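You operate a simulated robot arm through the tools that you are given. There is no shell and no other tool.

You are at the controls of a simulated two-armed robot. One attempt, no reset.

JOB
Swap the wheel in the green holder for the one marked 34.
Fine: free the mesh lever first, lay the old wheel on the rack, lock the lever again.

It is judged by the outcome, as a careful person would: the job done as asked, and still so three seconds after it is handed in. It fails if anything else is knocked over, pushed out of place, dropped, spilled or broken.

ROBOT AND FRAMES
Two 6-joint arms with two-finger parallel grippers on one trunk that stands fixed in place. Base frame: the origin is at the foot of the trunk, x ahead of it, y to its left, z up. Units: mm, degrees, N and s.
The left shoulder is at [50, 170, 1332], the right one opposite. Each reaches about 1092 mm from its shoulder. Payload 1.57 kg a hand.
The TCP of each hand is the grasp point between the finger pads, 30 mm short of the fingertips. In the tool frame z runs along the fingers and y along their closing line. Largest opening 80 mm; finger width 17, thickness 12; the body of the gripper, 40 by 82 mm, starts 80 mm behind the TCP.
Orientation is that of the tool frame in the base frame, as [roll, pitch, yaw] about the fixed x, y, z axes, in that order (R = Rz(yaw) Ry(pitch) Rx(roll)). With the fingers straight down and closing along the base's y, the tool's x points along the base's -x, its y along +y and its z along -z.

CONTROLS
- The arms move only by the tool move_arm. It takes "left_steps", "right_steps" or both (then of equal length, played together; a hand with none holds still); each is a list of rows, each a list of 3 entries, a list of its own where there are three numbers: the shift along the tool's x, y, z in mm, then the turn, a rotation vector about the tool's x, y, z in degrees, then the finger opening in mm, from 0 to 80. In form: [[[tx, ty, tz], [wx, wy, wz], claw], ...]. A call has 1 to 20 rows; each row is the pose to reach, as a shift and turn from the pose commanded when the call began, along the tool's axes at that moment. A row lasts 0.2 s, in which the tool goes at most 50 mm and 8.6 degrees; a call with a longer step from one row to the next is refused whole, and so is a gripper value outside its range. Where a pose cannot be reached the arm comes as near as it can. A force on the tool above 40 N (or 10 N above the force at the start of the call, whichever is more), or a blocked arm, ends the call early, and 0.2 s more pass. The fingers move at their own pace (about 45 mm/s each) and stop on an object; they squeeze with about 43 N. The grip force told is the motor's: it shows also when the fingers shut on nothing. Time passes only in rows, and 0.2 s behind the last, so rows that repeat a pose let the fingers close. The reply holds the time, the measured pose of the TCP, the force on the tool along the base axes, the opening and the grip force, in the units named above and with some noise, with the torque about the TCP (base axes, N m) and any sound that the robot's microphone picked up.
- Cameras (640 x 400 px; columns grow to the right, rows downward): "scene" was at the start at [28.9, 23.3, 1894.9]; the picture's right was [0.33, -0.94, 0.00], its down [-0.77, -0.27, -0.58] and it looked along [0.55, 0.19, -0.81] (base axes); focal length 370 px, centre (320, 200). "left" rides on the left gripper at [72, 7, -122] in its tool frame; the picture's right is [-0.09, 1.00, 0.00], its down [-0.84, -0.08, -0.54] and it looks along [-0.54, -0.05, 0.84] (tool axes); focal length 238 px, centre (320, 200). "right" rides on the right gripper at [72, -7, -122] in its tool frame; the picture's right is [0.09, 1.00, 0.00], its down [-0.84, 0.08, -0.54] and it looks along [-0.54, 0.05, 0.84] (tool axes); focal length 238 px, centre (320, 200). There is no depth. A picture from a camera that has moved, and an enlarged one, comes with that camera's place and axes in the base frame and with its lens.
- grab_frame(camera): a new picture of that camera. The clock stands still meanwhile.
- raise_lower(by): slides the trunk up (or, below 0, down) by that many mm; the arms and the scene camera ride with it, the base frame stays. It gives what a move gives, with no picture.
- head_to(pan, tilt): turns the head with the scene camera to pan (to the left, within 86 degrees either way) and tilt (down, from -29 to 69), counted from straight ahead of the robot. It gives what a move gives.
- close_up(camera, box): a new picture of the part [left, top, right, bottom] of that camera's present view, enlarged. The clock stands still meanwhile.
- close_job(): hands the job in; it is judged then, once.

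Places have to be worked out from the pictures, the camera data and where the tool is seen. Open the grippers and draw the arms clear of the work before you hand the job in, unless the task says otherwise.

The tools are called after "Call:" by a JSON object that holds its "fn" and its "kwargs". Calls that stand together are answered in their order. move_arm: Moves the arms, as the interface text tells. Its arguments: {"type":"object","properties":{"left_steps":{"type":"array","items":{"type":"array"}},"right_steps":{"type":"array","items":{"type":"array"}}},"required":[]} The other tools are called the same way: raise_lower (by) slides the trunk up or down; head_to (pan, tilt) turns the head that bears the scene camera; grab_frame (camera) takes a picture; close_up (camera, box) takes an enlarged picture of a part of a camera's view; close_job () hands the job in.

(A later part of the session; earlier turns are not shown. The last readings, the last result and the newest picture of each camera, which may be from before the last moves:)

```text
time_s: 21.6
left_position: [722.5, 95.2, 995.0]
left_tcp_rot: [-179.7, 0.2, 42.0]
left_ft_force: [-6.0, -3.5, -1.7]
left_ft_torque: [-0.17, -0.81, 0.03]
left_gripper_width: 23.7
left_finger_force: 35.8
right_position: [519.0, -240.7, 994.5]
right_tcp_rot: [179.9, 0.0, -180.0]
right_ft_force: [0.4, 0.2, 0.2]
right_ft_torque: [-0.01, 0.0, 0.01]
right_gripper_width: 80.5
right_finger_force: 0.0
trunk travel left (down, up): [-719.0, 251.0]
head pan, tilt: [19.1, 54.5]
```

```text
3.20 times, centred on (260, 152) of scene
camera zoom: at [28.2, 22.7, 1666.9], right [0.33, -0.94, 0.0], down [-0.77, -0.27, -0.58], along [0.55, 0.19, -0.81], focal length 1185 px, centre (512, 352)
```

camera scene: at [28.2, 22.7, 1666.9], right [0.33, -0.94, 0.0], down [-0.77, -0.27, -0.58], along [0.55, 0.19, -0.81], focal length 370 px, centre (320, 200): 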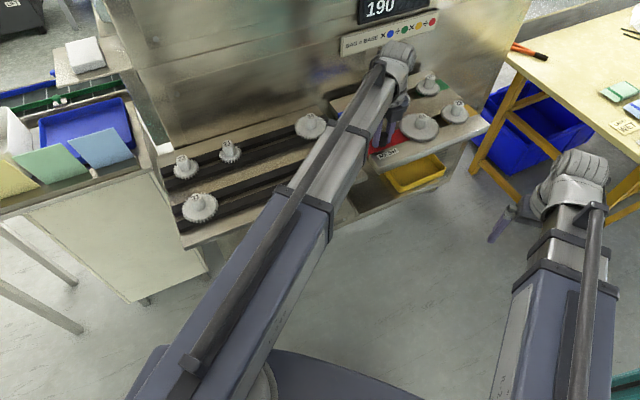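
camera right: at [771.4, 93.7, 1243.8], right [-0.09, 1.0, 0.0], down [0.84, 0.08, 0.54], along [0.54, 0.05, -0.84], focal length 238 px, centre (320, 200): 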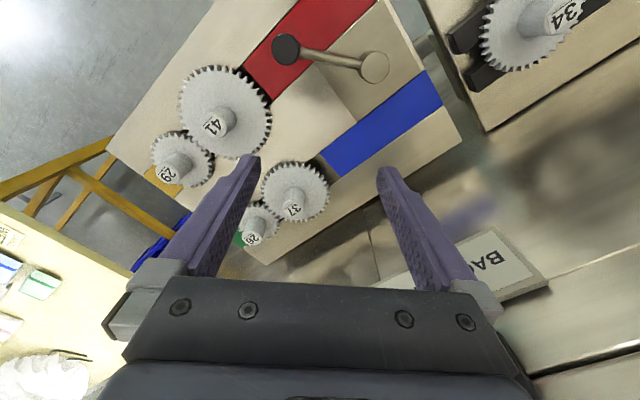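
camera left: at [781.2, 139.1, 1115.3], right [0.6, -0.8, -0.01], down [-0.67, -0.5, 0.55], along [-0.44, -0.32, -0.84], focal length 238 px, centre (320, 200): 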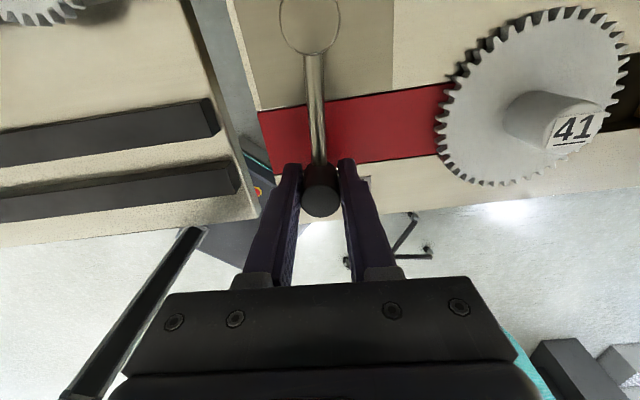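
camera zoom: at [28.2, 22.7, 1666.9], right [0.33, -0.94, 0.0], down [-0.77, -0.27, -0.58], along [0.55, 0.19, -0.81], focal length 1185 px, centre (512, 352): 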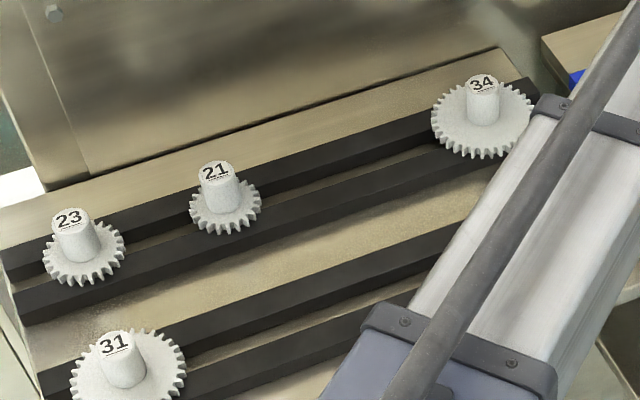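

Turning the lever spreads the wheels: 41/29 and 37/26 are now apart, so this is the freeing direction. I continue another 16° in small steps, which still keeps the leading finger off the rack.

Call:
{"fn": "move_arm", "kwargs": {"left_steps": [[[0.2, -2.9, 0], [0, 0, 2], 10], [[0.5, -5.7, 0], [0, 0, 4], 10], [[0.9, -8.6, 0], [0, 0, 6], 10], [[1.3, -11.4, 0], [0, 0, 8], 10], [[1.9, -14.2, 0], [0, 0, 10], 10], [[2.6, -17.0, 0], [0, 0, 12], 10], [[3.4, -19.8, 0], [0, 0, 14], 10], [[4.2, -22.5, 0], [0, 0, 16], 10], [[4.2, -22.5, 0], [0, 0, 16], 10]]}}

Call:
{"fn": "close_up", "kwargs": {"camera": "scene", "box": [320, 60, 500, 190]}}

Call:
{"fn": "grab_frame", "kwargs": {"camera": "left"}}

```text
time_s: 23.6
left_position: [710.6, 115.5, 994.9]
left_tcp_rot: [-179.7, 0.3, 26.1]
left_ft_force: [-14.8, -6.2, -11.2]
left_ft_torque: [-0.46, -0.6, 0.01]
left_gripper_width: 23.3
left_finger_force: 36.0
right_position: [518.6, -240.6, 994.8]
right_tcp_rot: [179.9, 0.0, -180.0]
right_ft_force: [-0.1, 0.1, 0.3]
right_ft_torque: [-0.03, -0.01, 0.03]
right_gripper_width: 80.0
right_finger_force: 0.0
trunk travel left (down, up): [-719.0, 251.0]
head pan, tilt: [19.1, 54.5]
```

```text
3.08 times, centred on (410, 125) of scene
camera zoom: at [28.1, 22.6, 1666.9], right [0.33, -0.94, 0.0], down [-0.77, -0.27, -0.58], along [0.55, 0.19, -0.81], focal length 1139 px, centre (43, 431)
```

zoom: 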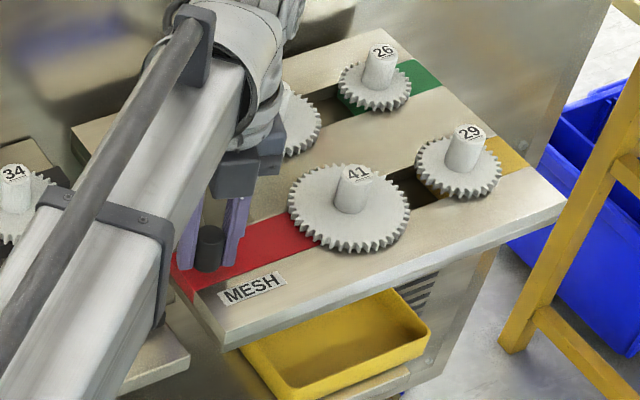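

```text
taken
camera left: at [778.7, 141.0, 1115.2], right [0.35, -0.94, 0.0], down [-0.78, -0.3, 0.55], along [-0.51, -0.19, -0.84], focal length 238 px, centre (320, 200)
```

left: 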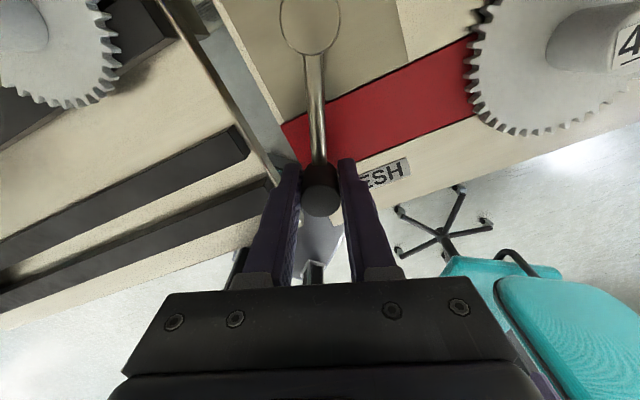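

The 41 (red slide) has moved about 32 mm away from the 29 while 26 and 29 stayed put, so the mesh is open with some 17 mm to spare for a 34. I release the knob, opening only a little to stay clear of the rack rails.

Call:
{"fn": "move_arm", "kwargs": {"left_steps": [[[0, 0, 0], [0, 0, 0], 30], [[0, 0, 0], [0, 0, 0], 36], [[0, 0, 0], [0, 0, 0], 36], [[0, 0, 0], [0, 0, 0], 36]]}}

Call:
{"fn": "grab_frame", "kwargs": {"camera": "left"}}

```text
time_s: 24.6
left_position: [711.2, 115.5, 993.3]
left_tcp_rot: [-179.7, 0.3, 26.0]
left_ft_force: [0.5, -0.7, -0.3]
left_ft_torque: [0.01, 0.0, -0.01]
left_gripper_width: 35.9
left_finger_force: 0.0
right_position: [519.5, -240.3, 993.9]
right_tcp_rot: [180.0, 0.0, 179.9]
right_ft_force: [0.0, 0.0, -0.2]
right_ft_torque: [0.0, -0.01, 0.03]
right_gripper_width: 80.1
right_finger_force: 0.0
trunk travel left (down, up): [-719.0, 251.0]
head pan, tilt: [19.1, 54.5]
```

```text
taken
camera left: at [779.8, 141.5, 1115.0], right [0.35, -0.94, 0.0], down [-0.78, -0.3, 0.55], along [-0.51, -0.19, -0.84], focal length 238 px, centre (320, 200)
```

left: 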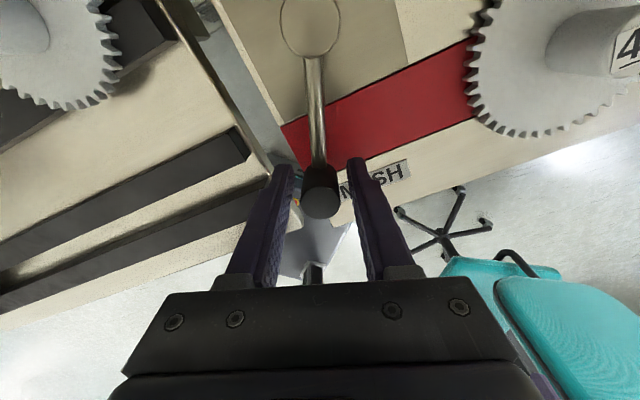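

The lever stays where I left it. I raise the trunk 110 mm and look at the result from the scene camera.

Call:
{"fn": "raise_lower", "kwargs": {"by": 110}}

Call:
{"fn": "grab_frame", "kwargs": {"camera": "left"}}

Call:
{"fn": "grab_frame", "kwargs": {"camera": "scene"}}

```text
time_s: 26.0
left_position: [710.2, 115.5, 1104.2]
left_tcp_rot: [-179.7, 0.4, 26.0]
left_ft_force: [1.1, 0.6, -0.2]
left_ft_torque: [0.02, 0.0, 0.04]
left_gripper_width: 35.9
left_finger_force: 0.0
right_position: [519.8, -239.2, 1103.9]
right_tcp_rot: [-180.0, 0.0, -179.9]
right_ft_force: [-0.2, -0.7, 0.1]
right_ft_torque: [-0.01, 0.06, 0.02]
right_gripper_width: 80.2
right_finger_force: 0.1
trunk travel left (down, up): [-829.0, 141.0]
head pan, tilt: [19.1, 54.5]
```

```text
taken
camera left: at [779.8, 141.4, 1224.9], right [0.35, -0.94, 0.0], down [-0.78, -0.3, 0.55], along [-0.51, -0.19, -0.84], focal length 238 px, centre (320, 200)
```

left: 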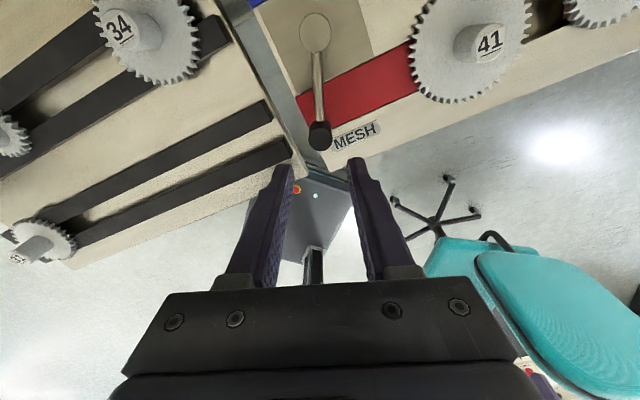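

```text
taken
camera scene: at [29.0, 23.2, 1776.8], right [0.33, -0.94, 0.0], down [-0.77, -0.27, -0.58], along [0.55, 0.19, -0.81], focal length 370 px, centre (320, 200)
```

scene: 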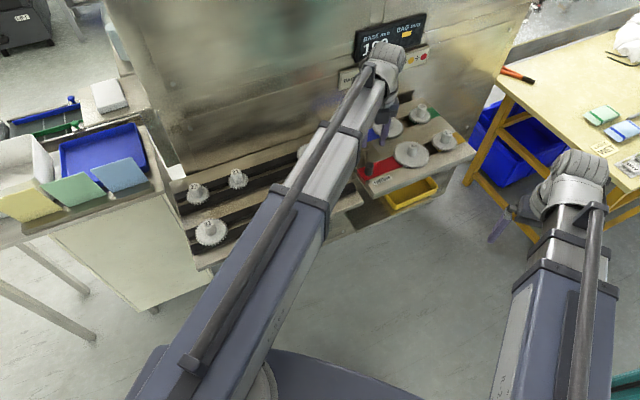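

The display's BAG value has gone blank, which confirms the mesh is disengaged, and the lever stays put. I now bring the left hand over the 26 at about (995, 19), turning back so the camera faces away from the wall.

Call:
{"fn": "move_arm", "kwargs": {"left_steps": [[[2.6, 2.6, 0], [0, 0, -8.1], 50], [[7.3, 7.2, 0], [0, 0, -16.2], 60], [[13.4, 13.2, 0], [0, 0, -24.3], 60], [[20.6, 20.4, 0], [0, 0, -32.4], 60], [[28.8, 28.5, 0], [0, 0, -40.5], 60], [[37.9, 37.5, 0], [0, 0, -48.6], 60], [[47.7, 47.2, 0], [0, 0, -56.7], 60], [[58.3, 57.7, 0], [0, 0, -64.8], 60], [[69.6, 68.8, 0], [0, 0, -72.9], 60], [[81.5, 80.6, 0], [0, 0, -81.0], 60], [[94.0, 93.0, 0], [0, 0, -89.1], 60], [[107.2, 106.0, 0], [0, 0, -97.2], 60], [[120.8, 119.5, 0], [0, 0, -105.3], 60], [[135.0, 133.5, 0], [0, 0, -113.4], 60], [[149.8, 148.1, 0], [0, 0, -121.5], 60], [[165.0, 163.1, 0], [0, 0, -129.6], 60], [[180.7, 178.7, 0], [0, 0, -137.7], 60], [[196.9, 194.7, 0], [0, 0, -145.8], 60], [[213.5, 211.1, 0], [0, 0, -153.9], 60]]}}

Call:
{"fn": "grab_frame", "kwargs": {"camera": "left"}}

Call:
{"fn": "grab_frame", "kwargs": {"camera": "scene"}}

```text
time_s: 30.0
left_position: [910.7, 34.8, 1104.3]
left_tcp_rot: [179.8, -0.2, -179.9]
left_ft_force: [-0.1, -0.8, 0.0]
left_ft_torque: [0.02, 0.0, 0.03]
left_gripper_width: 59.8
left_finger_force: 0.0
left hand out of reach, approached as far as the arm can: row 16, 17, 18, 19
right_position: [518.9, -239.9, 1103.7]
right_tcp_rot: [-180.0, 0.1, -179.9]
right_ft_force: [1.3, 0.2, -0.1]
right_ft_torque: [0.0, 0.02, 0.03]
right_gripper_width: 79.9
right_finger_force: 0.1
trunk travel left (down, up): [-829.0, 141.0]
head pan, tilt: [19.1, 54.5]
```

```text
taken
camera left: at [839.6, 40.7, 1225.6], right [0.09, 1.0, 0.0], down [0.84, -0.08, 0.54], along [0.54, -0.05, -0.84], focal length 238 px, centre (320, 200)
```

left: 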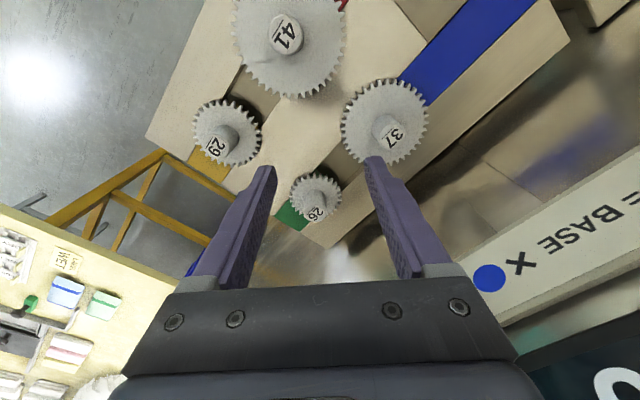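

```text
taken
camera scene: at [29.0, 23.2, 1776.9], right [0.33, -0.94, 0.0], down [-0.77, -0.27, -0.58], along [0.55, 0.19, -0.81], focal length 370 px, centre (320, 200)
```

scene: 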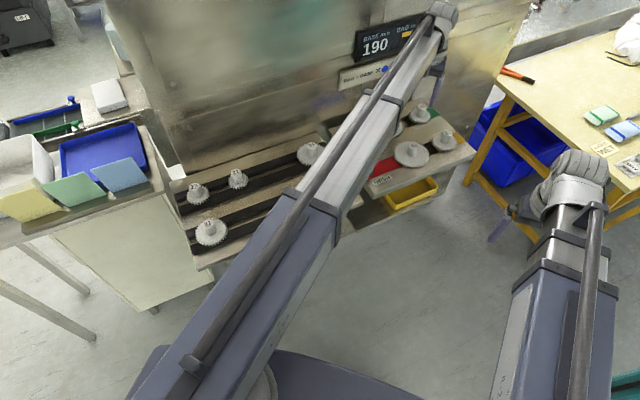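

With the fingers straight down the arm ends at a radius of 871 mm, so the 26 (radius 957) needs the hand tilted outward about 23°, with the closing line horizontal and tangential so the pads still hold the vertical hub squarely. I first yaw the hand into the arm's radial direction.

Call:
{"fn": "move_arm", "kwargs": {"left_steps": [[[0, 0, 0], [0, 0, 4.5], 60], [[0, 0, 0], [0, 0, 9], 60], [[0, 0, 0], [0, 0, 9], 60]]}}

Call:
{"fn": "move_arm", "kwargs": {"left_steps": [[[-15, 0, -0.5], [0, -4, 0], 60], [[-30.6, 0, -2.1], [0, -8, 0], 60], [[-30.6, 0, -2.1], [0, -8, 0], 60]]}}

```text
time_s: 30.8
left_position: [909.2, 34.1, 1105.2]
left_tcp_rot: [179.9, -0.5, 170.9]
left_ft_force: [-0.4, 0.8, 0.6]
left_ft_torque: [-0.03, 0.01, 0.0]
left_gripper_width: 59.9
left_finger_force: 0.0
right_position: [518.8, -240.3, 1103.7]
right_tcp_rot: [-180.0, 0.0, 180.0]
right_ft_force: [0.4, 0.2, 0.4]
right_ft_torque: [0.01, -0.01, 0.02]
right_gripper_width: 80.1
right_finger_force: 0.0
trunk travel left (down, up): [-829.0, 141.0]
head pan, tilt: [19.1, 54.5]
```

```text
time_s: 31.6
left_position: [941.1, 27.8, 1105.9]
left_tcp_rot: [179.9, 7.7, 170.8]
left_ft_force: [-0.5, 0.3, 0.2]
left_ft_torque: [-0.01, -0.01, 0.02]
left_gripper_width: 60.0
left_finger_force: 0.0
right_position: [519.3, -240.0, 1104.3]
right_tcp_rot: [-180.0, 0.0, 180.0]
right_ft_force: [-0.3, -1.0, 0.4]
right_ft_torque: [0.02, 0.02, -0.01]
right_gripper_width: 80.0
right_finger_force: 0.0
trunk travel left (down, up): [-829.0, 141.0]
head pan, tilt: [19.1, 54.5]
```

The tilt works with the wrist about 220 mm above the TCP. I take a picture from here to refine the 26's position.

Call:
{"fn": "grab_frame", "kwargs": {"camera": "left"}}

Call:
{"fn": "close_up", "kwargs": {"camera": "left", "box": [260, 80, 420, 180]}}

Call:
{"fn": "close_up", "kwargs": {"camera": "scene", "box": [400, 90, 464, 130]}}

Call:
{"fn": "close_up", "kwargs": {"camera": "scene", "box": [320, 80, 480, 180]}}

```text
taken
camera left: at [855.1, 49.7, 1216.6], right [0.25, 0.97, 0.01], down [0.73, -0.2, 0.65], along [0.63, -0.15, -0.76], focal length 238 px, centre (320, 200)
```

left: 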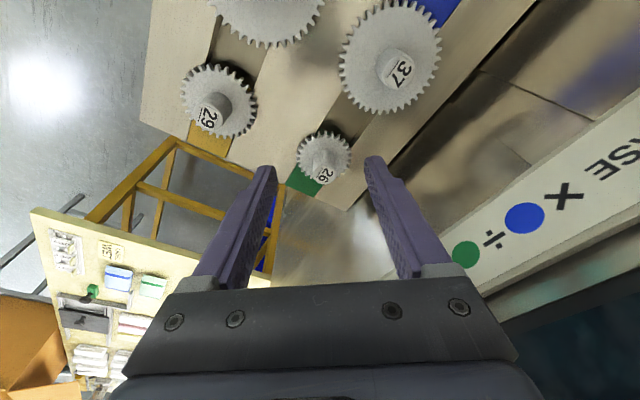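

```text
4.00 times, centred on (340, 130) of left
camera zoom: at [855.1, 49.7, 1216.6], right [0.25, 0.97, 0.01], down [0.73, -0.2, 0.65], along [0.63, -0.15, -0.76], focal length 953 px, centre (240, 480)
```

zoom: 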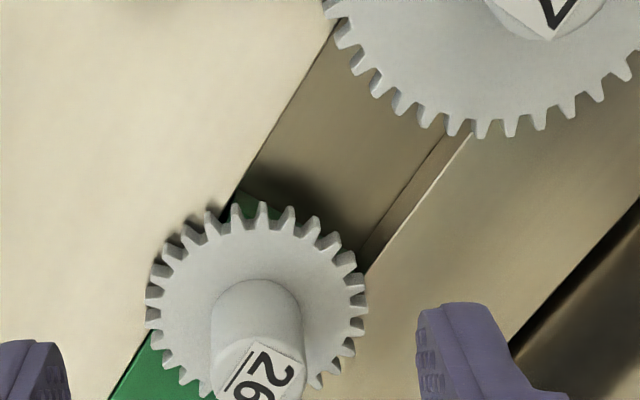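

```text
10.00 times, centred on (432, 110) of scene
camera zoom: at [28.9, 23.2, 1776.9], right [0.33, -0.94, 0.0], down [-0.77, -0.27, -0.58], along [0.55, 0.19, -0.81], focal length 3702 px, centre (-800, 1100)
```

zoom: 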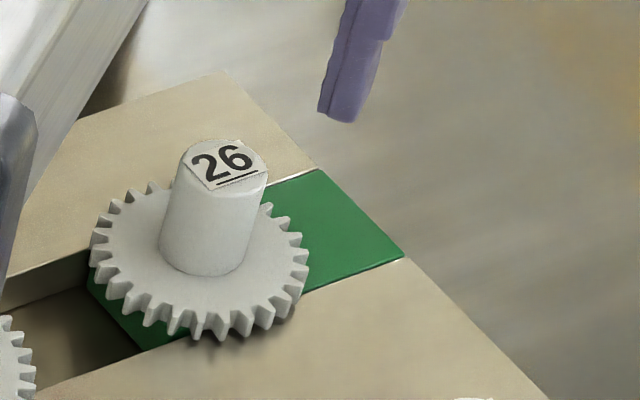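

```text
4.00 times, centred on (400, 130) of scene
camera zoom: at [28.9, 23.2, 1776.9], right [0.33, -0.94, 0.0], down [-0.77, -0.27, -0.58], along [0.55, 0.19, -0.81], focal length 1481 px, centre (0, 480)
```

zoom: 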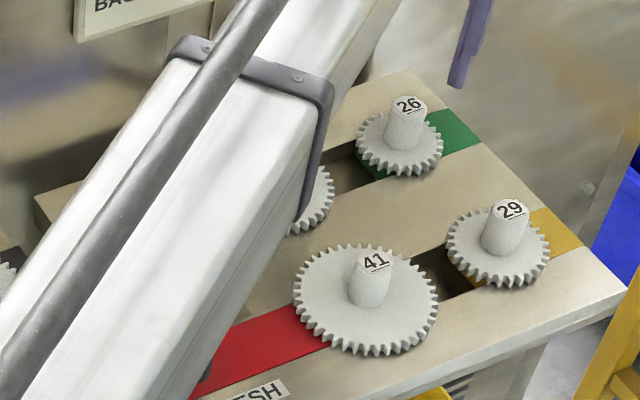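

I take one more close-up from the left camera centred on the 26's hub to triangulate it.

Call:
{"fn": "close_up", "kwargs": {"camera": "left", "box": [280, 120, 376, 200]}}

```text
5.00 times, centred on (328, 160) of left
camera zoom: at [855.1, 49.7, 1216.6], right [0.25, 0.97, 0.01], down [0.73, -0.2, 0.65], along [0.63, -0.15, -0.76], focal length 1192 px, centre (280, 400)
```

zoom: 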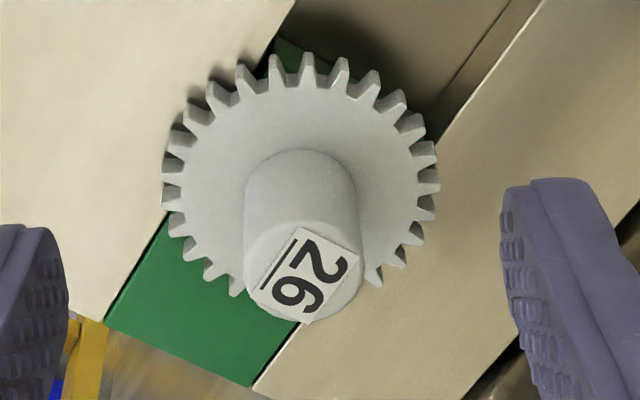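

The 26's hub comes out near (996, 19.5) with a few mm of depth uncertainty. I tilt the hand to 25° and move it above the hub at safe height, then check again.

Call:
{"fn": "move_arm", "kwargs": {"left_steps": [[[-19.5, 0.2, -1.3], [0, -5.8, 0], 60], [[-38.5, 0.4, -5], [0, -11.6, 0], 60], [[-57.5, 0.6, -11], [0, -17.3, 0], 60], [[-57.5, 0.6, -11], [0, -17.3, 0], 60]]}}

Call:
{"fn": "grab_frame", "kwargs": {"camera": "left"}}

Call:
{"fn": "close_up", "kwargs": {"camera": "scene", "box": [380, 40, 508, 140]}}

```text
time_s: 32.6
left_position: [994.3, 20.3, 1125.2]
left_tcp_rot: [179.9, 25.0, 171.0]
left_ft_force: [-0.8, 1.7, -0.6]
left_ft_torque: [-0.02, -0.03, 0.02]
left_gripper_width: 59.8
left_finger_force: 0.1
right_position: [520.2, -240.3, 1104.1]
right_tcp_rot: [-180.0, 0.0, 180.0]
right_ft_force: [0.1, -0.3, 0.2]
right_ft_torque: [0.01, 0.01, -0.01]
right_gripper_width: 79.9
right_finger_force: 0.1
trunk travel left (down, up): [-829.0, 141.0]
head pan, tilt: [19.1, 54.5]
```

```text
taken
camera left: at [880.6, 45.8, 1204.1], right [0.24, 0.97, 0.04], down [0.51, -0.16, 0.85], along [0.83, -0.18, -0.53], focal length 238 px, centre (320, 200)
```

left: 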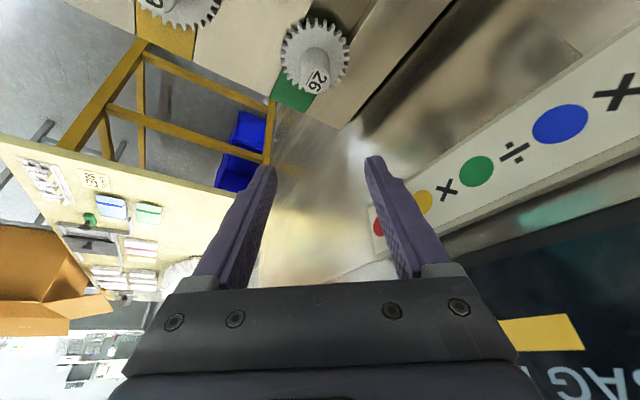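

```text
4.00 times, centred on (444, 90) of scene
camera zoom: at [28.9, 23.2, 1776.9], right [0.33, -0.94, 0.0], down [-0.77, -0.27, -0.58], along [0.55, 0.19, -0.81], focal length 1481 px, centre (-176, 640)
```

zoom: 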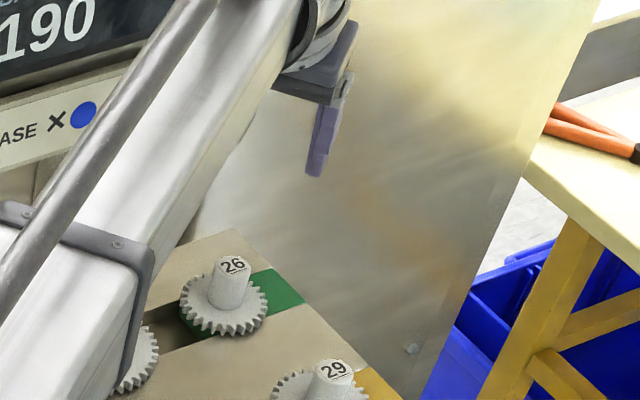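

The tilted pose is fully reachable. I take a close-up of the 26 from here for a second triangulation.

Call:
{"fn": "close_up", "kwargs": {"camera": "left", "box": [256, 10, 384, 106]}}

```text
4.17 times, centred on (320, 58) of left
camera zoom: at [880.6, 45.8, 1204.1], right [0.24, 0.97, 0.04], down [0.51, -0.16, 0.85], along [0.83, -0.18, -0.53], focal length 993 px, centre (320, 792)
```

zoom: 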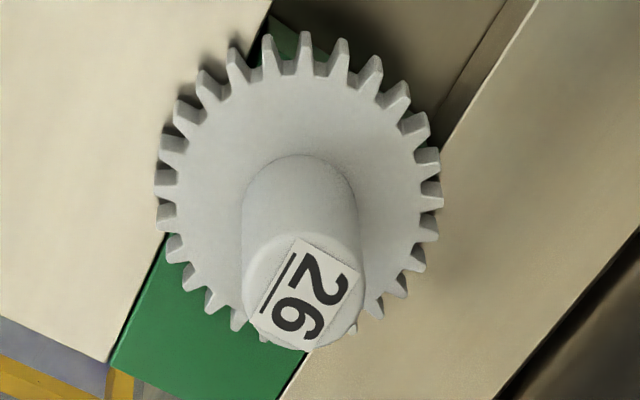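

The hub centre is at about (998, 20, top 1001); for the pads to straddle it evenly at 25° tilt the TCP should be at (991, 21, 1005). I shift there, and use the right hand's camera to check how far the left arm's tube is above the plate.

Call:
{"fn": "move_arm", "kwargs": {"left_steps": [[[3.4, 0.3, -1.6], [0, 0, 0], 52], [[3.4, 0.3, -1.6], [0, 0, 0], 52]]}}

Call:
{"fn": "grab_frame", "kwargs": {"camera": "right"}}

```text
time_s: 33.2
left_position: [990.0, 21.4, 1124.6]
left_tcp_rot: [179.9, 25.0, 170.9]
left_ft_force: [-0.2, 0.5, -0.1]
left_ft_torque: [-0.02, 0.01, -0.01]
left_gripper_width: 52.1
left_finger_force: 0.0
right_position: [519.3, -239.3, 1103.9]
right_tcp_rot: [-180.0, 0.1, -180.0]
right_ft_force: [0.4, 0.6, 0.0]
right_ft_torque: [-0.01, 0.01, 0.01]
right_gripper_width: 80.0
right_finger_force: 0.1
trunk travel left (down, up): [-829.0, 141.0]
head pan, tilt: [19.1, 54.5]
```

```text
taken
camera right: at [446.7, -246.6, 1225.7], right [-0.09, 1.0, 0.0], down [0.84, 0.08, 0.54], along [0.54, 0.05, -0.84], focal length 238 px, centre (320, 200)
```

right: 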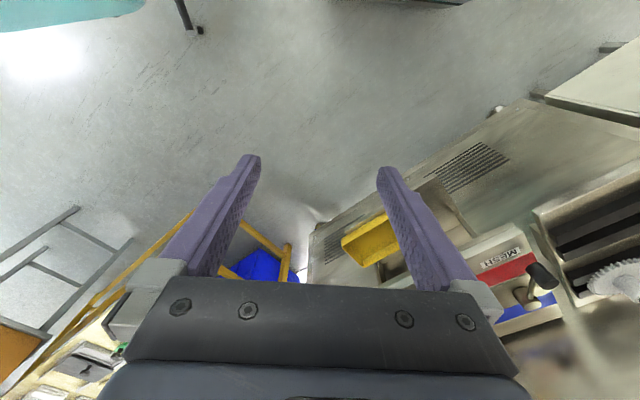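

That view is too steep to judge. I turn the right hand toward the plate and tilt it up, so its camera gives a side view of the gears and the left gripper.

Call:
{"fn": "move_arm", "kwargs": {"right_steps": [[[0, 0, 0], [0, 0, -8.2], 80], [[0, 0, 0], [0, 0, -16.4], 80], [[0, 0, 0], [0, 0, -24.6], 80], [[0, 0, 0], [0, 0, -32.8], 80], [[0, 0, 0], [0, 0, -41], 80]]}}

Call:
{"fn": "move_arm", "kwargs": {"right_steps": [[[-28.7, 0, -1.9], [0, -7.5, 0], 80], [[-56.9, 0, -7.5], [0, -15, 0], 80], [[-84.2, 0, -16.7], [0, -22.5, 0], 80], [[-110, 0, -29.5], [0, -30, 0], 80], [[-133.9, 0, -45.5], [0, -37.5, 0], 80], [[-155.6, 0, -64.4], [0, -45, 0], 80]]}}

Call:
{"fn": "grab_frame", "kwargs": {"camera": "right"}}

```text
time_s: 34.4
left_position: [991.1, 21.9, 1124.4]
left_tcp_rot: [179.8, 25.1, 170.9]
left_ft_force: [0.6, 0.5, -0.2]
left_ft_torque: [0.0, 0.02, 0.01]
left_gripper_width: 52.2
left_finger_force: 0.0
right_position: [518.7, -240.3, 1104.4]
right_tcp_rot: [180.0, 0.0, -138.9]
right_ft_force: [1.1, 0.3, 0.0]
right_ft_torque: [0.01, -0.02, 0.02]
right_gripper_width: 80.0
right_finger_force: 0.1
trunk travel left (down, up): [-829.0, 141.0]
head pan, tilt: [19.1, 54.5]
```

```text
time_s: 35.8
left_position: [989.7, 21.0, 1123.4]
left_tcp_rot: [179.9, 25.0, 171.0]
left_ft_force: [0.0, 0.2, -0.2]
left_ft_torque: [0.01, 0.02, 0.01]
left_gripper_width: 51.7
left_finger_force: 0.0
right_position: [637.4, -138.2, 1169.3]
right_tcp_rot: [-179.9, 45.1, -139.0]
right_ft_force: [0.6, -0.8, 0.7]
right_ft_torque: [0.02, -0.03, -0.03]
right_gripper_width: 80.0
right_finger_force: 0.0
trunk travel left (down, up): [-829.0, 141.0]
head pan, tilt: [19.1, 54.5]
```

```text
taken
camera right: at [537.1, -232.6, 1203.6], right [-0.7, 0.71, -0.07], down [0.11, 0.19, 0.98], along [0.7, 0.68, -0.21], focal length 238 px, centre (320, 200)
```

right: 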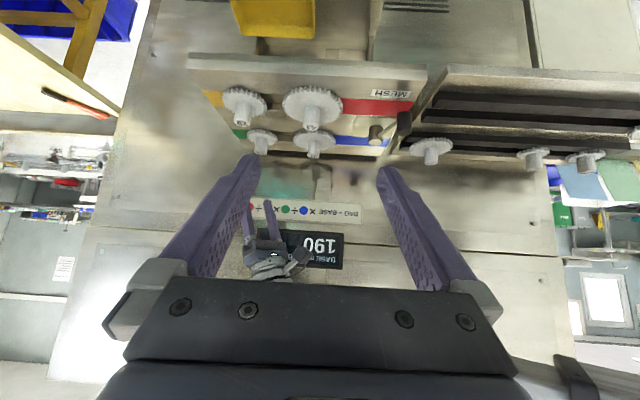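

The side view shows the left arm's tube far above the plate, so lowering is safe. I lower the trunk 80 mm and check the alignment of the fingers with the 26.

Call:
{"fn": "raise_lower", "kwargs": {"by": -80}}

Call:
{"fn": "grab_frame", "kwargs": {"camera": "left"}}

Call:
{"fn": "close_up", "kwargs": {"camera": "right", "box": [200, 120, 400, 245]}}

Call:
{"fn": "close_up", "kwargs": {"camera": "scene", "box": [380, 40, 508, 140]}}

```text
time_s: 37.0
left_position: [990.4, 23.4, 1044.3]
left_tcp_rot: [180.0, 25.1, 171.0]
left_ft_force: [0.0, 0.5, 0.5]
left_ft_torque: [-0.02, 0.01, 0.02]
left_gripper_width: 51.9
left_finger_force: 0.0
right_position: [636.4, -137.5, 1089.6]
right_tcp_rot: [-179.9, 45.1, -139.1]
right_ft_force: [0.1, 0.5, -0.6]
right_ft_torque: [0.03, 0.01, -0.02]
right_gripper_width: 80.1
right_finger_force: 0.0
trunk travel left (down, up): [-749.0, 221.0]
head pan, tilt: [19.1, 54.5]
```

```text
taken
camera left: at [876.9, 46.7, 1124.3], right [0.24, 0.97, 0.04], down [0.51, -0.16, 0.84], along [0.83, -0.18, -0.53], focal length 238 px, centre (320, 200)
```

left: 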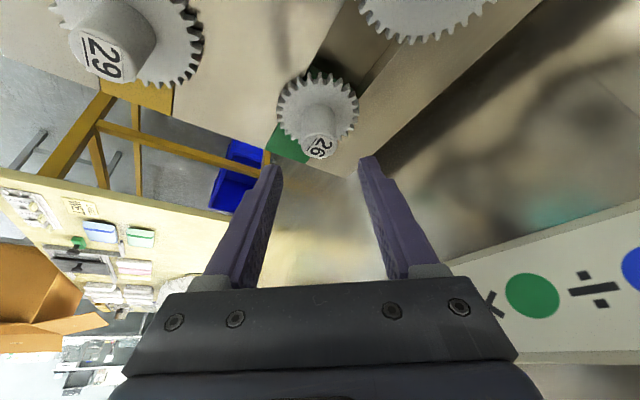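

```text
3.20 times, centred on (300, 182) of right
camera zoom: at [536.8, -232.7, 1123.7], right [-0.7, 0.71, -0.07], down [0.11, 0.2, 0.97], along [0.7, 0.68, -0.21], focal length 763 px, centre (384, 256)
```

zoom: 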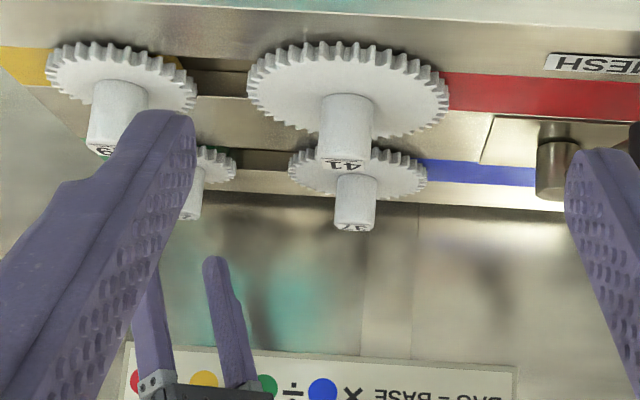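

```text
4.00 times, centred on (444, 90) of scene
camera zoom: at [28.7, 23.2, 1697.0], right [0.33, -0.94, 0.0], down [-0.77, -0.27, -0.58], along [0.55, 0.19, -0.81], focal length 1481 px, centre (-176, 640)
```

zoom: 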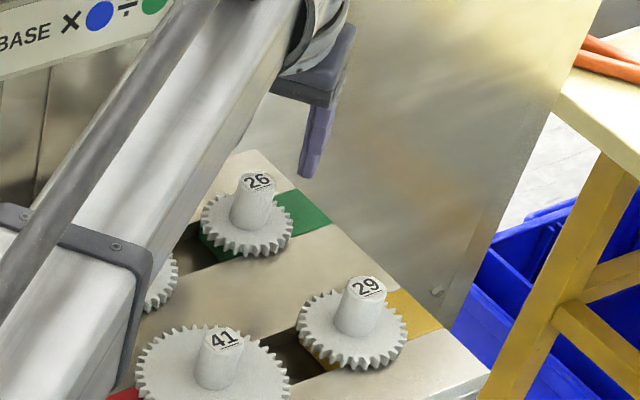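

The hub lies centred between the fingers and the TCP is within a millimetre of target. I lower the last 39 mm.

Call:
{"fn": "raise_lower", "kwargs": {"by": -39}}

Call:
{"fn": "grab_frame", "kwargs": {"camera": "left"}}

Call:
{"fn": "close_up", "kwargs": {"camera": "scene", "box": [400, 40, 496, 115]}}

```text
time_s: 37.8
left_position: [990.0, 22.3, 1005.8]
left_tcp_rot: [179.8, 24.9, 170.9]
left_ft_force: [-0.3, 0.2, 0.6]
left_ft_torque: [0.0, -0.02, -0.01]
left_gripper_width: 52.2
left_finger_force: 0.0
right_position: [637.7, -138.8, 1049.6]
right_tcp_rot: [-180.0, 45.0, -139.0]
right_ft_force: [1.3, -0.5, -0.3]
right_ft_torque: [-0.01, -0.04, 0.0]
right_gripper_width: 80.0
right_finger_force: 0.0
trunk travel left (down, up): [-710.0, 260.0]
head pan, tilt: [19.1, 54.5]
```

```text
taken
camera left: at [876.8, 46.7, 1085.3], right [0.24, 0.97, 0.04], down [0.51, -0.16, 0.84], along [0.83, -0.18, -0.53], focal length 238 px, centre (320, 200)
```

left: 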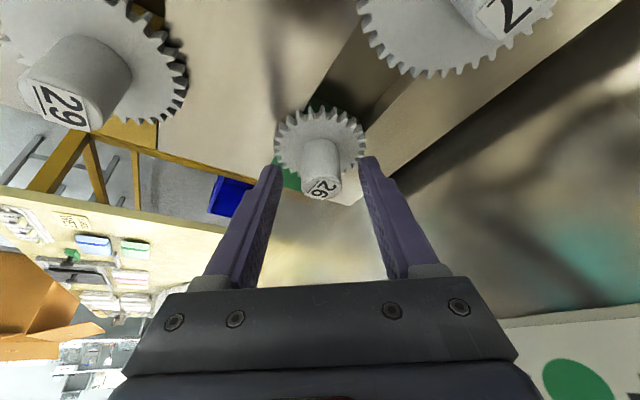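

```text
5.33 times, centred on (448, 78) of scene
camera zoom: at [28.7, 23.2, 1657.9], right [0.33, -0.94, 0.0], down [-0.77, -0.27, -0.58], along [0.55, 0.19, -0.81], focal length 1974 px, centre (-363, 853)
```

zoom: 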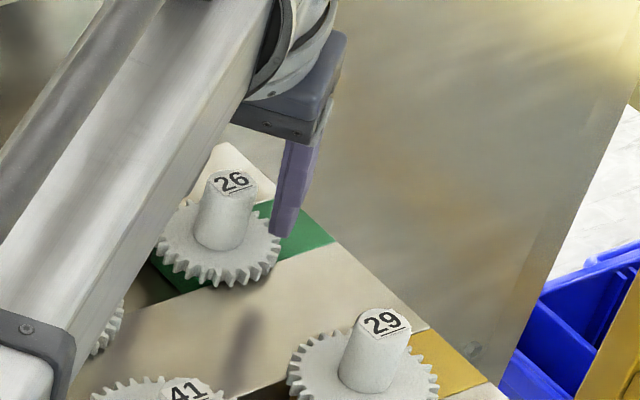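

The fingers stand either side of the hub with the tips just above the gear face. I close on the hub.

Call:
{"fn": "move_arm", "kwargs": {"left_steps": [[[0, 0, 0], [0, 0, 0], 34], [[0, 0, 0], [0, 0, 0], 24], [[0, 0, 0], [0, 0, 0], 15], [[0, 0, 0], [0, 0, 0], 15], [[0, 0, 0], [0, 0, 0], 15]]}}

Call:
{"fn": "grab_frame", "kwargs": {"camera": "left"}}

```text
time_s: 39.0
left_position: [991.1, 21.3, 1006.5]
left_tcp_rot: [179.9, 24.9, 170.9]
left_ft_force: [-0.8, 0.3, -0.6]
left_ft_torque: [0.02, 0.01, 0.01]
left_gripper_width: 26.3
left_finger_force: 37.6
right_position: [635.9, -137.7, 1050.0]
right_tcp_rot: [-179.9, 45.0, -139.0]
right_ft_force: [0.2, -0.2, -0.8]
right_ft_torque: [0.03, -0.01, -0.02]
right_gripper_width: 80.0
right_finger_force: 0.0
trunk travel left (down, up): [-710.0, 260.0]
head pan, tilt: [19.1, 54.5]
```

```text
taken
camera left: at [876.9, 46.8, 1085.2], right [0.24, 0.97, 0.04], down [0.51, -0.16, 0.84], along [0.83, -0.18, -0.53], focal length 238 px, centre (320, 200)
```

left: 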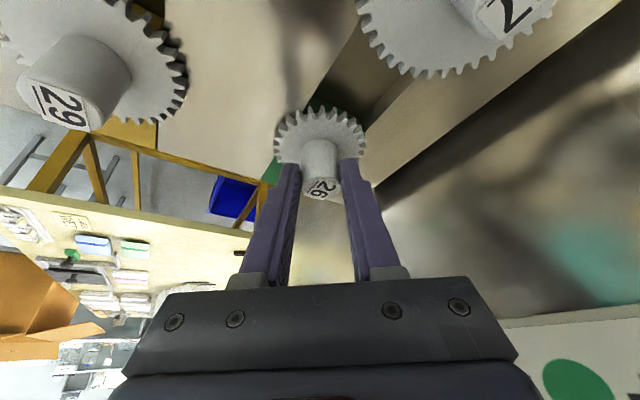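

The hub is gripped at 26.3 mm with virtually no side force, so the alignment is excellent. I lift slowly by 15 mm and check the forces and picture.

Call:
{"fn": "raise_lower", "kwargs": {"by": 15}}

Call:
{"fn": "close_up", "kwargs": {"camera": "scene", "box": [400, 40, 496, 115]}}

Call:
{"fn": "close_up", "kwargs": {"camera": "right", "box": [200, 120, 400, 245]}}

```text
time_s: 39.7
left_position: [991.4, 22.1, 1019.9]
left_tcp_rot: [179.9, 25.0, 170.9]
left_ft_force: [1.6, 0.5, 1.0]
left_ft_torque: [0.04, -0.11, 0.03]
left_gripper_width: 26.6
left_finger_force: 8.8
right_position: [637.0, -137.5, 1064.8]
right_tcp_rot: [180.0, 45.0, -139.0]
right_ft_force: [-0.5, -0.1, -0.8]
right_ft_torque: [0.0, 0.0, 0.01]
right_gripper_width: 80.1
right_finger_force: 0.0
trunk travel left (down, up): [-725.0, 245.0]
head pan, tilt: [19.1, 54.5]
```

```text
5.33 times, centred on (448, 78) of scene
camera zoom: at [28.8, 23.4, 1673.0], right [0.33, -0.94, 0.0], down [-0.77, -0.27, -0.58], along [0.55, 0.19, -0.81], focal length 1974 px, centre (-363, 853)
```

zoom: 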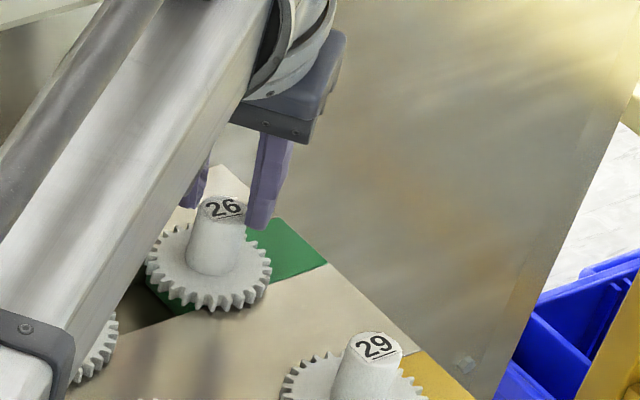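

```text
3.20 times, centred on (300, 182) of right
camera zoom: at [536.8, -232.6, 1099.8], right [-0.7, 0.71, -0.07], down [0.11, 0.2, 0.97], along [0.7, 0.68, -0.21], focal length 763 px, centre (384, 256)
```

zoom: 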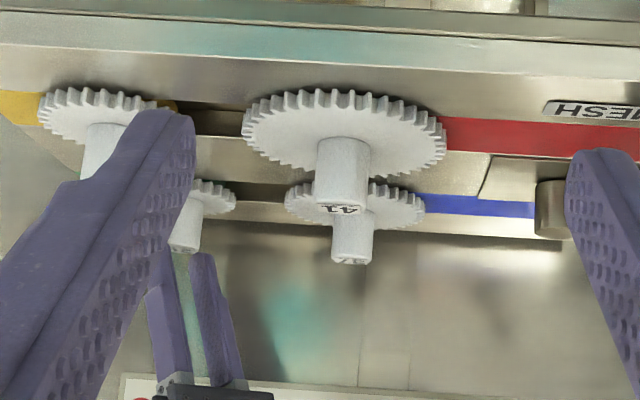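

The gear did not come up: the fingers slid up the hub and now hold only its top, so something holds it on the spindle. I open, go back down and regrip, then lift in very small steps to read the holding force.

Call:
{"fn": "move_arm", "kwargs": {"left_steps": [[[0, 0, 0], [0, 0, 0], 40], [[0, 0, 0], [0, 0, 0], 50], [[0, 0, 0], [0, 0, 0], 50]]}}

Call:
{"fn": "raise_lower", "kwargs": {"by": -16}}

Call:
{"fn": "move_arm", "kwargs": {"left_steps": [[[0, 0, 0], [0, 0, 0], 30], [[0, 0, 0], [0, 0, 0], 10], [[0, 0, 0], [0, 0, 0], 0], [[0, 0, 0], [0, 0, 0], 0], [[0, 0, 0], [0, 0, 0], 0], [[0, 0, 0], [0, 0, 0], 0]]}}

Call:
{"fn": "raise_lower", "kwargs": {"by": 2}}

```text
time_s: 40.5
left_position: [990.3, 21.8, 1021.5]
left_tcp_rot: [180.0, 24.9, 170.9]
left_ft_force: [0.1, 0.8, 0.2]
left_ft_torque: [0.01, -0.02, 0.02]
left_gripper_width: 50.1
left_finger_force: 0.2
right_position: [636.9, -136.9, 1065.3]
right_tcp_rot: [-180.0, 45.0, -139.0]
right_ft_force: [-0.1, 0.1, 0.7]
right_ft_torque: [0.02, -0.01, -0.01]
right_gripper_width: 79.9
right_finger_force: 0.1
trunk travel left (down, up): [-725.0, 245.0]
head pan, tilt: [19.1, 54.5]
```

```text
time_s: 41.1
left_position: [990.0, 22.1, 1003.2]
left_tcp_rot: [179.8, 25.0, 170.8]
left_ft_force: [0.1, 0.1, -0.3]
left_ft_torque: [-0.02, 0.04, 0.04]
left_gripper_width: 50.2
left_finger_force: 0.1
right_position: [636.2, -138.4, 1049.3]
right_tcp_rot: [180.0, 45.0, -139.1]
right_ft_force: [0.0, -0.2, 0.0]
right_ft_torque: [0.01, 0.02, 0.0]
right_gripper_width: 80.0
right_finger_force: 0.0
trunk travel left (down, up): [-709.0, 261.0]
head pan, tilt: [19.1, 54.5]
```

```text
time_s: 42.5
left_position: [991.5, 21.6, 1004.4]
left_tcp_rot: [180.0, 25.0, 170.9]
left_ft_force: [0.7, 2.8, 1.5]
left_ft_torque: [0.04, -0.03, 0.02]
left_gripper_width: 26.1
left_finger_force: 37.4
right_position: [636.8, -137.0, 1048.7]
right_tcp_rot: [179.9, 45.0, -139.0]
right_ft_force: [0.6, 0.1, 0.5]
right_ft_torque: [0.0, 0.03, 0.02]
right_gripper_width: 79.8
right_finger_force: 0.0
trunk travel left (down, up): [-709.0, 261.0]
head pan, tilt: [19.1, 54.5]
```

```text
time_s: 43.0
left_position: [990.9, 22.1, 1004.6]
left_tcp_rot: [179.8, 24.7, 170.9]
left_ft_force: [-3.2, 2.5, -16.0]
left_ft_torque: [0.16, 0.34, 0.0]
left_gripper_width: 25.9
left_finger_force: 37.4
right_position: [638.3, -137.6, 1050.5]
right_tcp_rot: [179.9, 44.9, -139.0]
right_ft_force: [-0.5, -0.7, 0.6]
right_ft_torque: [-0.01, 0.0, -0.06]
right_gripper_width: 80.1
right_finger_force: 0.1
trunk travel left (down, up): [-711.0, 259.0]
head pan, tilt: [19.1, 54.5]
```

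The gear resists: 16 N of pull after 2 mm. I raise by another millimetre at a time to see where it lets go or slips.

Call:
{"fn": "raise_lower", "kwargs": {"by": 1}}

Call:
{"fn": "raise_lower", "kwargs": {"by": 1}}

Call:
{"fn": "raise_lower", "kwargs": {"by": 1}}

```text
time_s: 43.5
left_position: [991.1, 22.0, 1004.4]
left_tcp_rot: [180.0, 24.7, 170.9]
left_ft_force: [-8.5, 3.4, -27.5]
left_ft_torque: [0.12, 0.72, -0.01]
left_gripper_width: 26.0
left_finger_force: 37.4
right_position: [638.3, -136.7, 1050.8]
right_tcp_rot: [179.9, 44.9, -139.1]
right_ft_force: [0.1, -0.5, 0.4]
right_ft_torque: [0.04, 0.0, -0.02]
right_gripper_width: 79.9
right_finger_force: 0.1
trunk travel left (down, up): [-712.0, 258.0]
head pan, tilt: [19.1, 54.5]
```

```text
time_s: 44.0
left_position: [992.3, 22.3, 1006.5]
left_tcp_rot: [-179.9, 24.6, 170.9]
left_ft_force: [-7.7, 3.0, -29.1]
left_ft_torque: [0.11, 0.61, -0.02]
left_gripper_width: 26.0
left_finger_force: 37.3
right_position: [638.6, -137.7, 1051.6]
right_tcp_rot: [179.9, 44.8, -139.0]
right_ft_force: [-0.8, -0.6, 0.3]
right_ft_torque: [0.01, 0.02, 0.02]
right_gripper_width: 79.9
right_finger_force: 0.1
trunk travel left (down, up): [-713.0, 257.0]
head pan, tilt: [19.1, 54.5]
```

```text
time_s: 44.5
left_position: [991.7, 21.8, 1006.9]
left_tcp_rot: [179.9, 24.6, 170.9]
left_ft_force: [-7.4, 2.2, -28.8]
left_ft_torque: [0.09, 0.5, -0.01]
left_gripper_width: 26.2
left_finger_force: 37.0
right_position: [639.5, -136.2, 1053.0]
right_tcp_rot: [179.9, 44.9, -139.1]
right_ft_force: [-0.9, 1.0, 0.4]
right_ft_torque: [0.01, 0.0, -0.01]
right_gripper_width: 80.2
right_finger_force: 0.0
trunk travel left (down, up): [-714.0, 256.0]
head pan, tilt: [19.1, 54.5]
```

The pads slip at about 29 N, so the wheel is still retained; the lever is probably not fully freed yet (it was only 60° round, with no end stop felt). I check the wheel and the lever in the pictures before deciding.

Call:
{"fn": "move_arm", "kwargs": {"left_steps": [[[0, 0, 0], [0, 0, 0], 30], [[0, 0, 0], [0, 0, 0], 50], [[0, 0, 0], [0, 0, 0], 50]]}}

Call:
{"fn": "close_up", "kwargs": {"camera": "right", "box": [200, 120, 460, 282]}}

Call:
{"fn": "close_up", "kwargs": {"camera": "left", "box": [250, 90, 410, 210]}}

```text
time_s: 45.3
left_position: [991.2, 20.8, 1009.4]
left_tcp_rot: [179.9, 25.0, 170.8]
left_ft_force: [0.6, -0.7, -0.1]
left_ft_torque: [0.01, -0.01, 0.01]
left_gripper_width: 50.1
left_finger_force: 0.0
right_position: [636.4, -138.5, 1053.9]
right_tcp_rot: [-179.9, 45.1, -139.0]
right_ft_force: [-0.8, 1.2, 0.1]
right_ft_torque: [0.0, 0.01, 0.02]
right_gripper_width: 80.2
right_finger_force: 0.0
trunk travel left (down, up): [-714.0, 256.0]
head pan, tilt: [19.1, 54.5]
```

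```text
2.46 times, centred on (330, 201) of right
camera zoom: at [537.1, -232.7, 1088.5], right [-0.7, 0.71, -0.07], down [0.11, 0.2, 0.97], along [0.7, 0.68, -0.21], focal length 587 px, centre (295, 198)
```

zoom: 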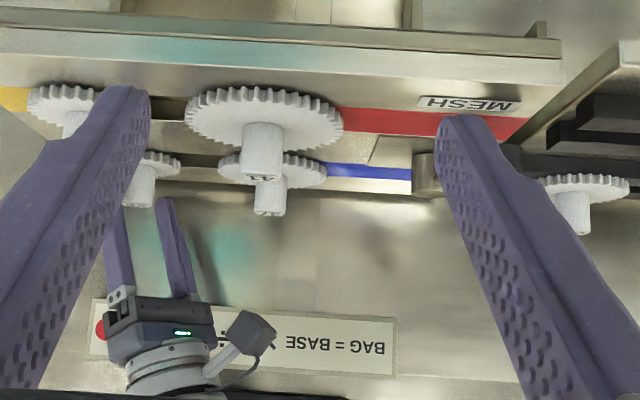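

```text
3.33 times, centred on (330, 150) of left
camera zoom: at [877.3, 46.7, 1089.0], right [0.24, 0.97, 0.04], down [0.51, -0.16, 0.84], along [0.83, -0.18, -0.53], focal length 794 px, centre (287, 367)
```

zoom: 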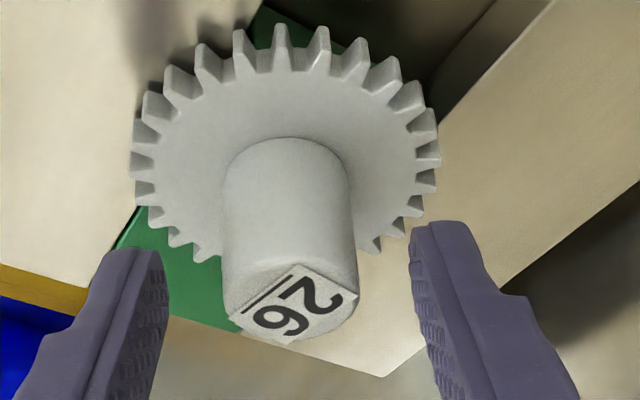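

The 26 is still fully seated. I go back to the lever to push it to its real end of travel: first raise, then bring the hand back over the knob side, upright and with closed fingers, ready to push the knob from behind.

Call:
{"fn": "raise_lower", "kwargs": {"by": 95}}

Call:
{"fn": "move_arm", "kwargs": {"left_steps": [[[38.7, 1.3, -14.8], [0, 3.6, 0], 40], [[77.4, 2.6, -29.6], [0, 7.2, 0], 20], [[116.1, 3.9, -44.4], [0, 10.8, 0], 0], [[154.7, 5.2, -59.1], [0, 14.3, 0], 0], [[193.4, 6.5, -73.9], [0, 17.9, 0], 0], [[232.1, 7.8, -88.7], [0, 21.5, 0], 0], [[270.8, 9.1, -103.5], [0, 25, 0], 0], [[270.8, 9.1, -103.5], [0, 25, 0], 0]]}}

Call:
{"fn": "grab_frame", "kwargs": {"camera": "left"}}

```text
time_s: 46.6
left_position: [989.8, 21.2, 1104.6]
left_tcp_rot: [179.9, 25.1, 170.9]
left_ft_force: [0.4, 0.7, -0.3]
left_ft_torque: [0.0, -0.05, 0.0]
left_gripper_width: 49.7
left_finger_force: 0.1
right_position: [635.9, -138.1, 1149.0]
right_tcp_rot: [179.9, 45.0, -139.1]
right_ft_force: [-0.4, -0.1, 0.5]
right_ft_torque: [0.01, -0.02, 0.03]
right_gripper_width: 80.1
right_finger_force: 0.0
trunk travel left (down, up): [-809.0, 161.0]
head pan, tilt: [19.1, 54.5]
```

```text
time_s: 48.4
left_position: [706.0, 75.9, 1083.6]
left_tcp_rot: [179.9, -0.1, 171.0]
left_ft_force: [-0.4, -0.2, 0.3]
left_ft_torque: [0.01, -0.01, -0.01]
left_gripper_width: 0.1
left_finger_force: 21.7
left hand out of reach, approached as far as the arm can: row 2, 3, 4, 5, 6
right_position: [637.5, -137.2, 1148.8]
right_tcp_rot: [-180.0, 45.0, -138.9]
right_ft_force: [-0.4, 0.8, -0.5]
right_ft_torque: [0.0, -0.01, -0.01]
right_gripper_width: 79.9
right_finger_force: 0.1
trunk travel left (down, up): [-809.0, 161.0]
head pan, tilt: [19.1, 54.5]
```

```text
taken
camera left: at [637.1, 94.5, 1205.2], right [0.25, 0.97, 0.0], down [0.82, -0.21, 0.54], along [0.52, -0.13, -0.84], focal length 238 px, centre (320, 200)
```

left: 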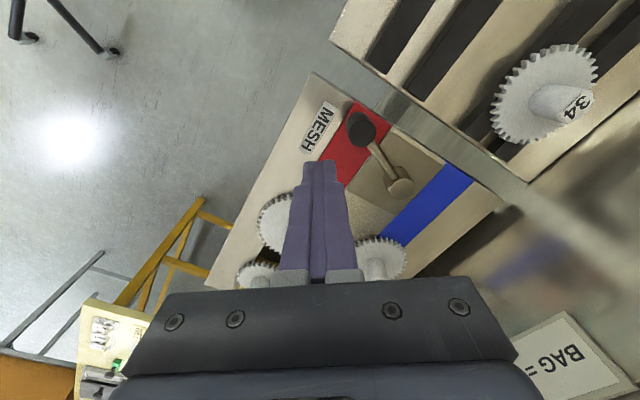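

The knob is at about (707, 114) and my closed fingers are beside it at y 76 over clear plate. I lower so that the fingers overlap the knob's height.

Call:
{"fn": "raise_lower", "kwargs": {"by": -85}}

Call:
{"fn": "grab_frame", "kwargs": {"camera": "left"}}

```text
time_s: 49.6
left_position: [706.2, 76.6, 998.8]
left_tcp_rot: [179.9, 0.0, 170.9]
left_ft_force: [0.2, -0.1, 0.2]
left_ft_torque: [-0.02, -0.01, 0.01]
left_gripper_width: 0.0
left_finger_force: 21.4
right_position: [636.1, -138.2, 1063.9]
right_tcp_rot: [180.0, 45.0, -139.1]
right_ft_force: [-0.7, 0.0, 0.4]
right_ft_torque: [0.0, 0.03, 0.0]
right_gripper_width: 80.2
right_finger_force: 0.0
trunk travel left (down, up): [-724.0, 246.0]
head pan, tilt: [19.1, 54.5]
```

```text
taken
camera left: at [636.8, 94.6, 1120.5], right [0.25, 0.97, 0.0], down [0.81, -0.21, 0.54], along [0.52, -0.13, -0.84], focal length 238 px, centre (320, 200)
```

left: 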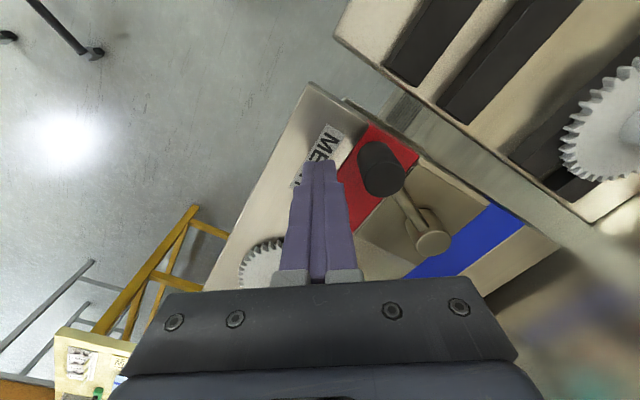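

The finger face is square to the knob. I push it further clockwise in small steps, following the arc, and let the force stop tell me about the end of travel.

Call:
{"fn": "move_arm", "kwargs": {"left_steps": [[[3, 8, 0], [0, 0, 0], 0], [[5, 13, 0], [0, 0, 0], 0], [[7, 17, 0], [0, 0, 0], 0], [[9, 21, 0], [0, 0, 0], 0], [[11, 24.5, 0], [0, 0, 0], 0], [[12.5, 28, 0], [0, 0, 0], 0], [[14, 31.3, 0], [0, 0, 0], 0]]}}

Call:
{"fn": "grab_frame", "kwargs": {"camera": "left"}}

```text
time_s: 51.2
left_position: [697.5, 109.0, 998.9]
left_tcp_rot: [179.9, 0.0, 170.9]
left_ft_force: [-2.4, -1.4, 0.9]
left_ft_torque: [-0.03, 0.02, 0.04]
left_gripper_width: 0.1
left_finger_force: 21.1
right_position: [637.7, -138.3, 1064.0]
right_tcp_rot: [-179.9, 45.0, -139.0]
right_ft_force: [-0.2, 0.5, -0.9]
right_ft_torque: [-0.02, 0.02, 0.0]
right_gripper_width: 79.9
right_finger_force: 0.0
trunk travel left (down, up): [-724.0, 246.0]
head pan, tilt: [19.1, 54.5]
```

```text
taken
camera left: at [627.8, 127.8, 1120.5], right [0.25, 0.97, 0.0], down [0.81, -0.21, 0.54], along [0.53, -0.13, -0.84], focal length 238 px, centre (320, 200)
```

left: 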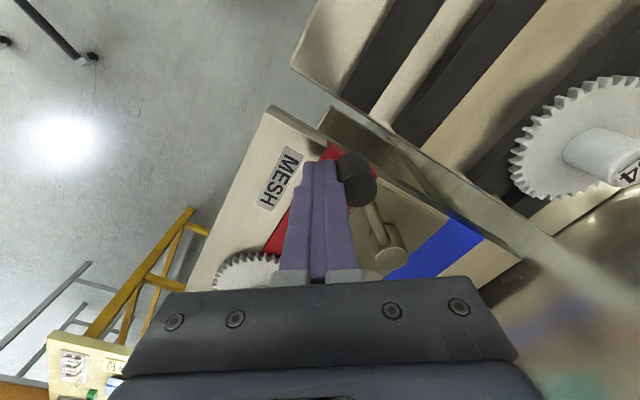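

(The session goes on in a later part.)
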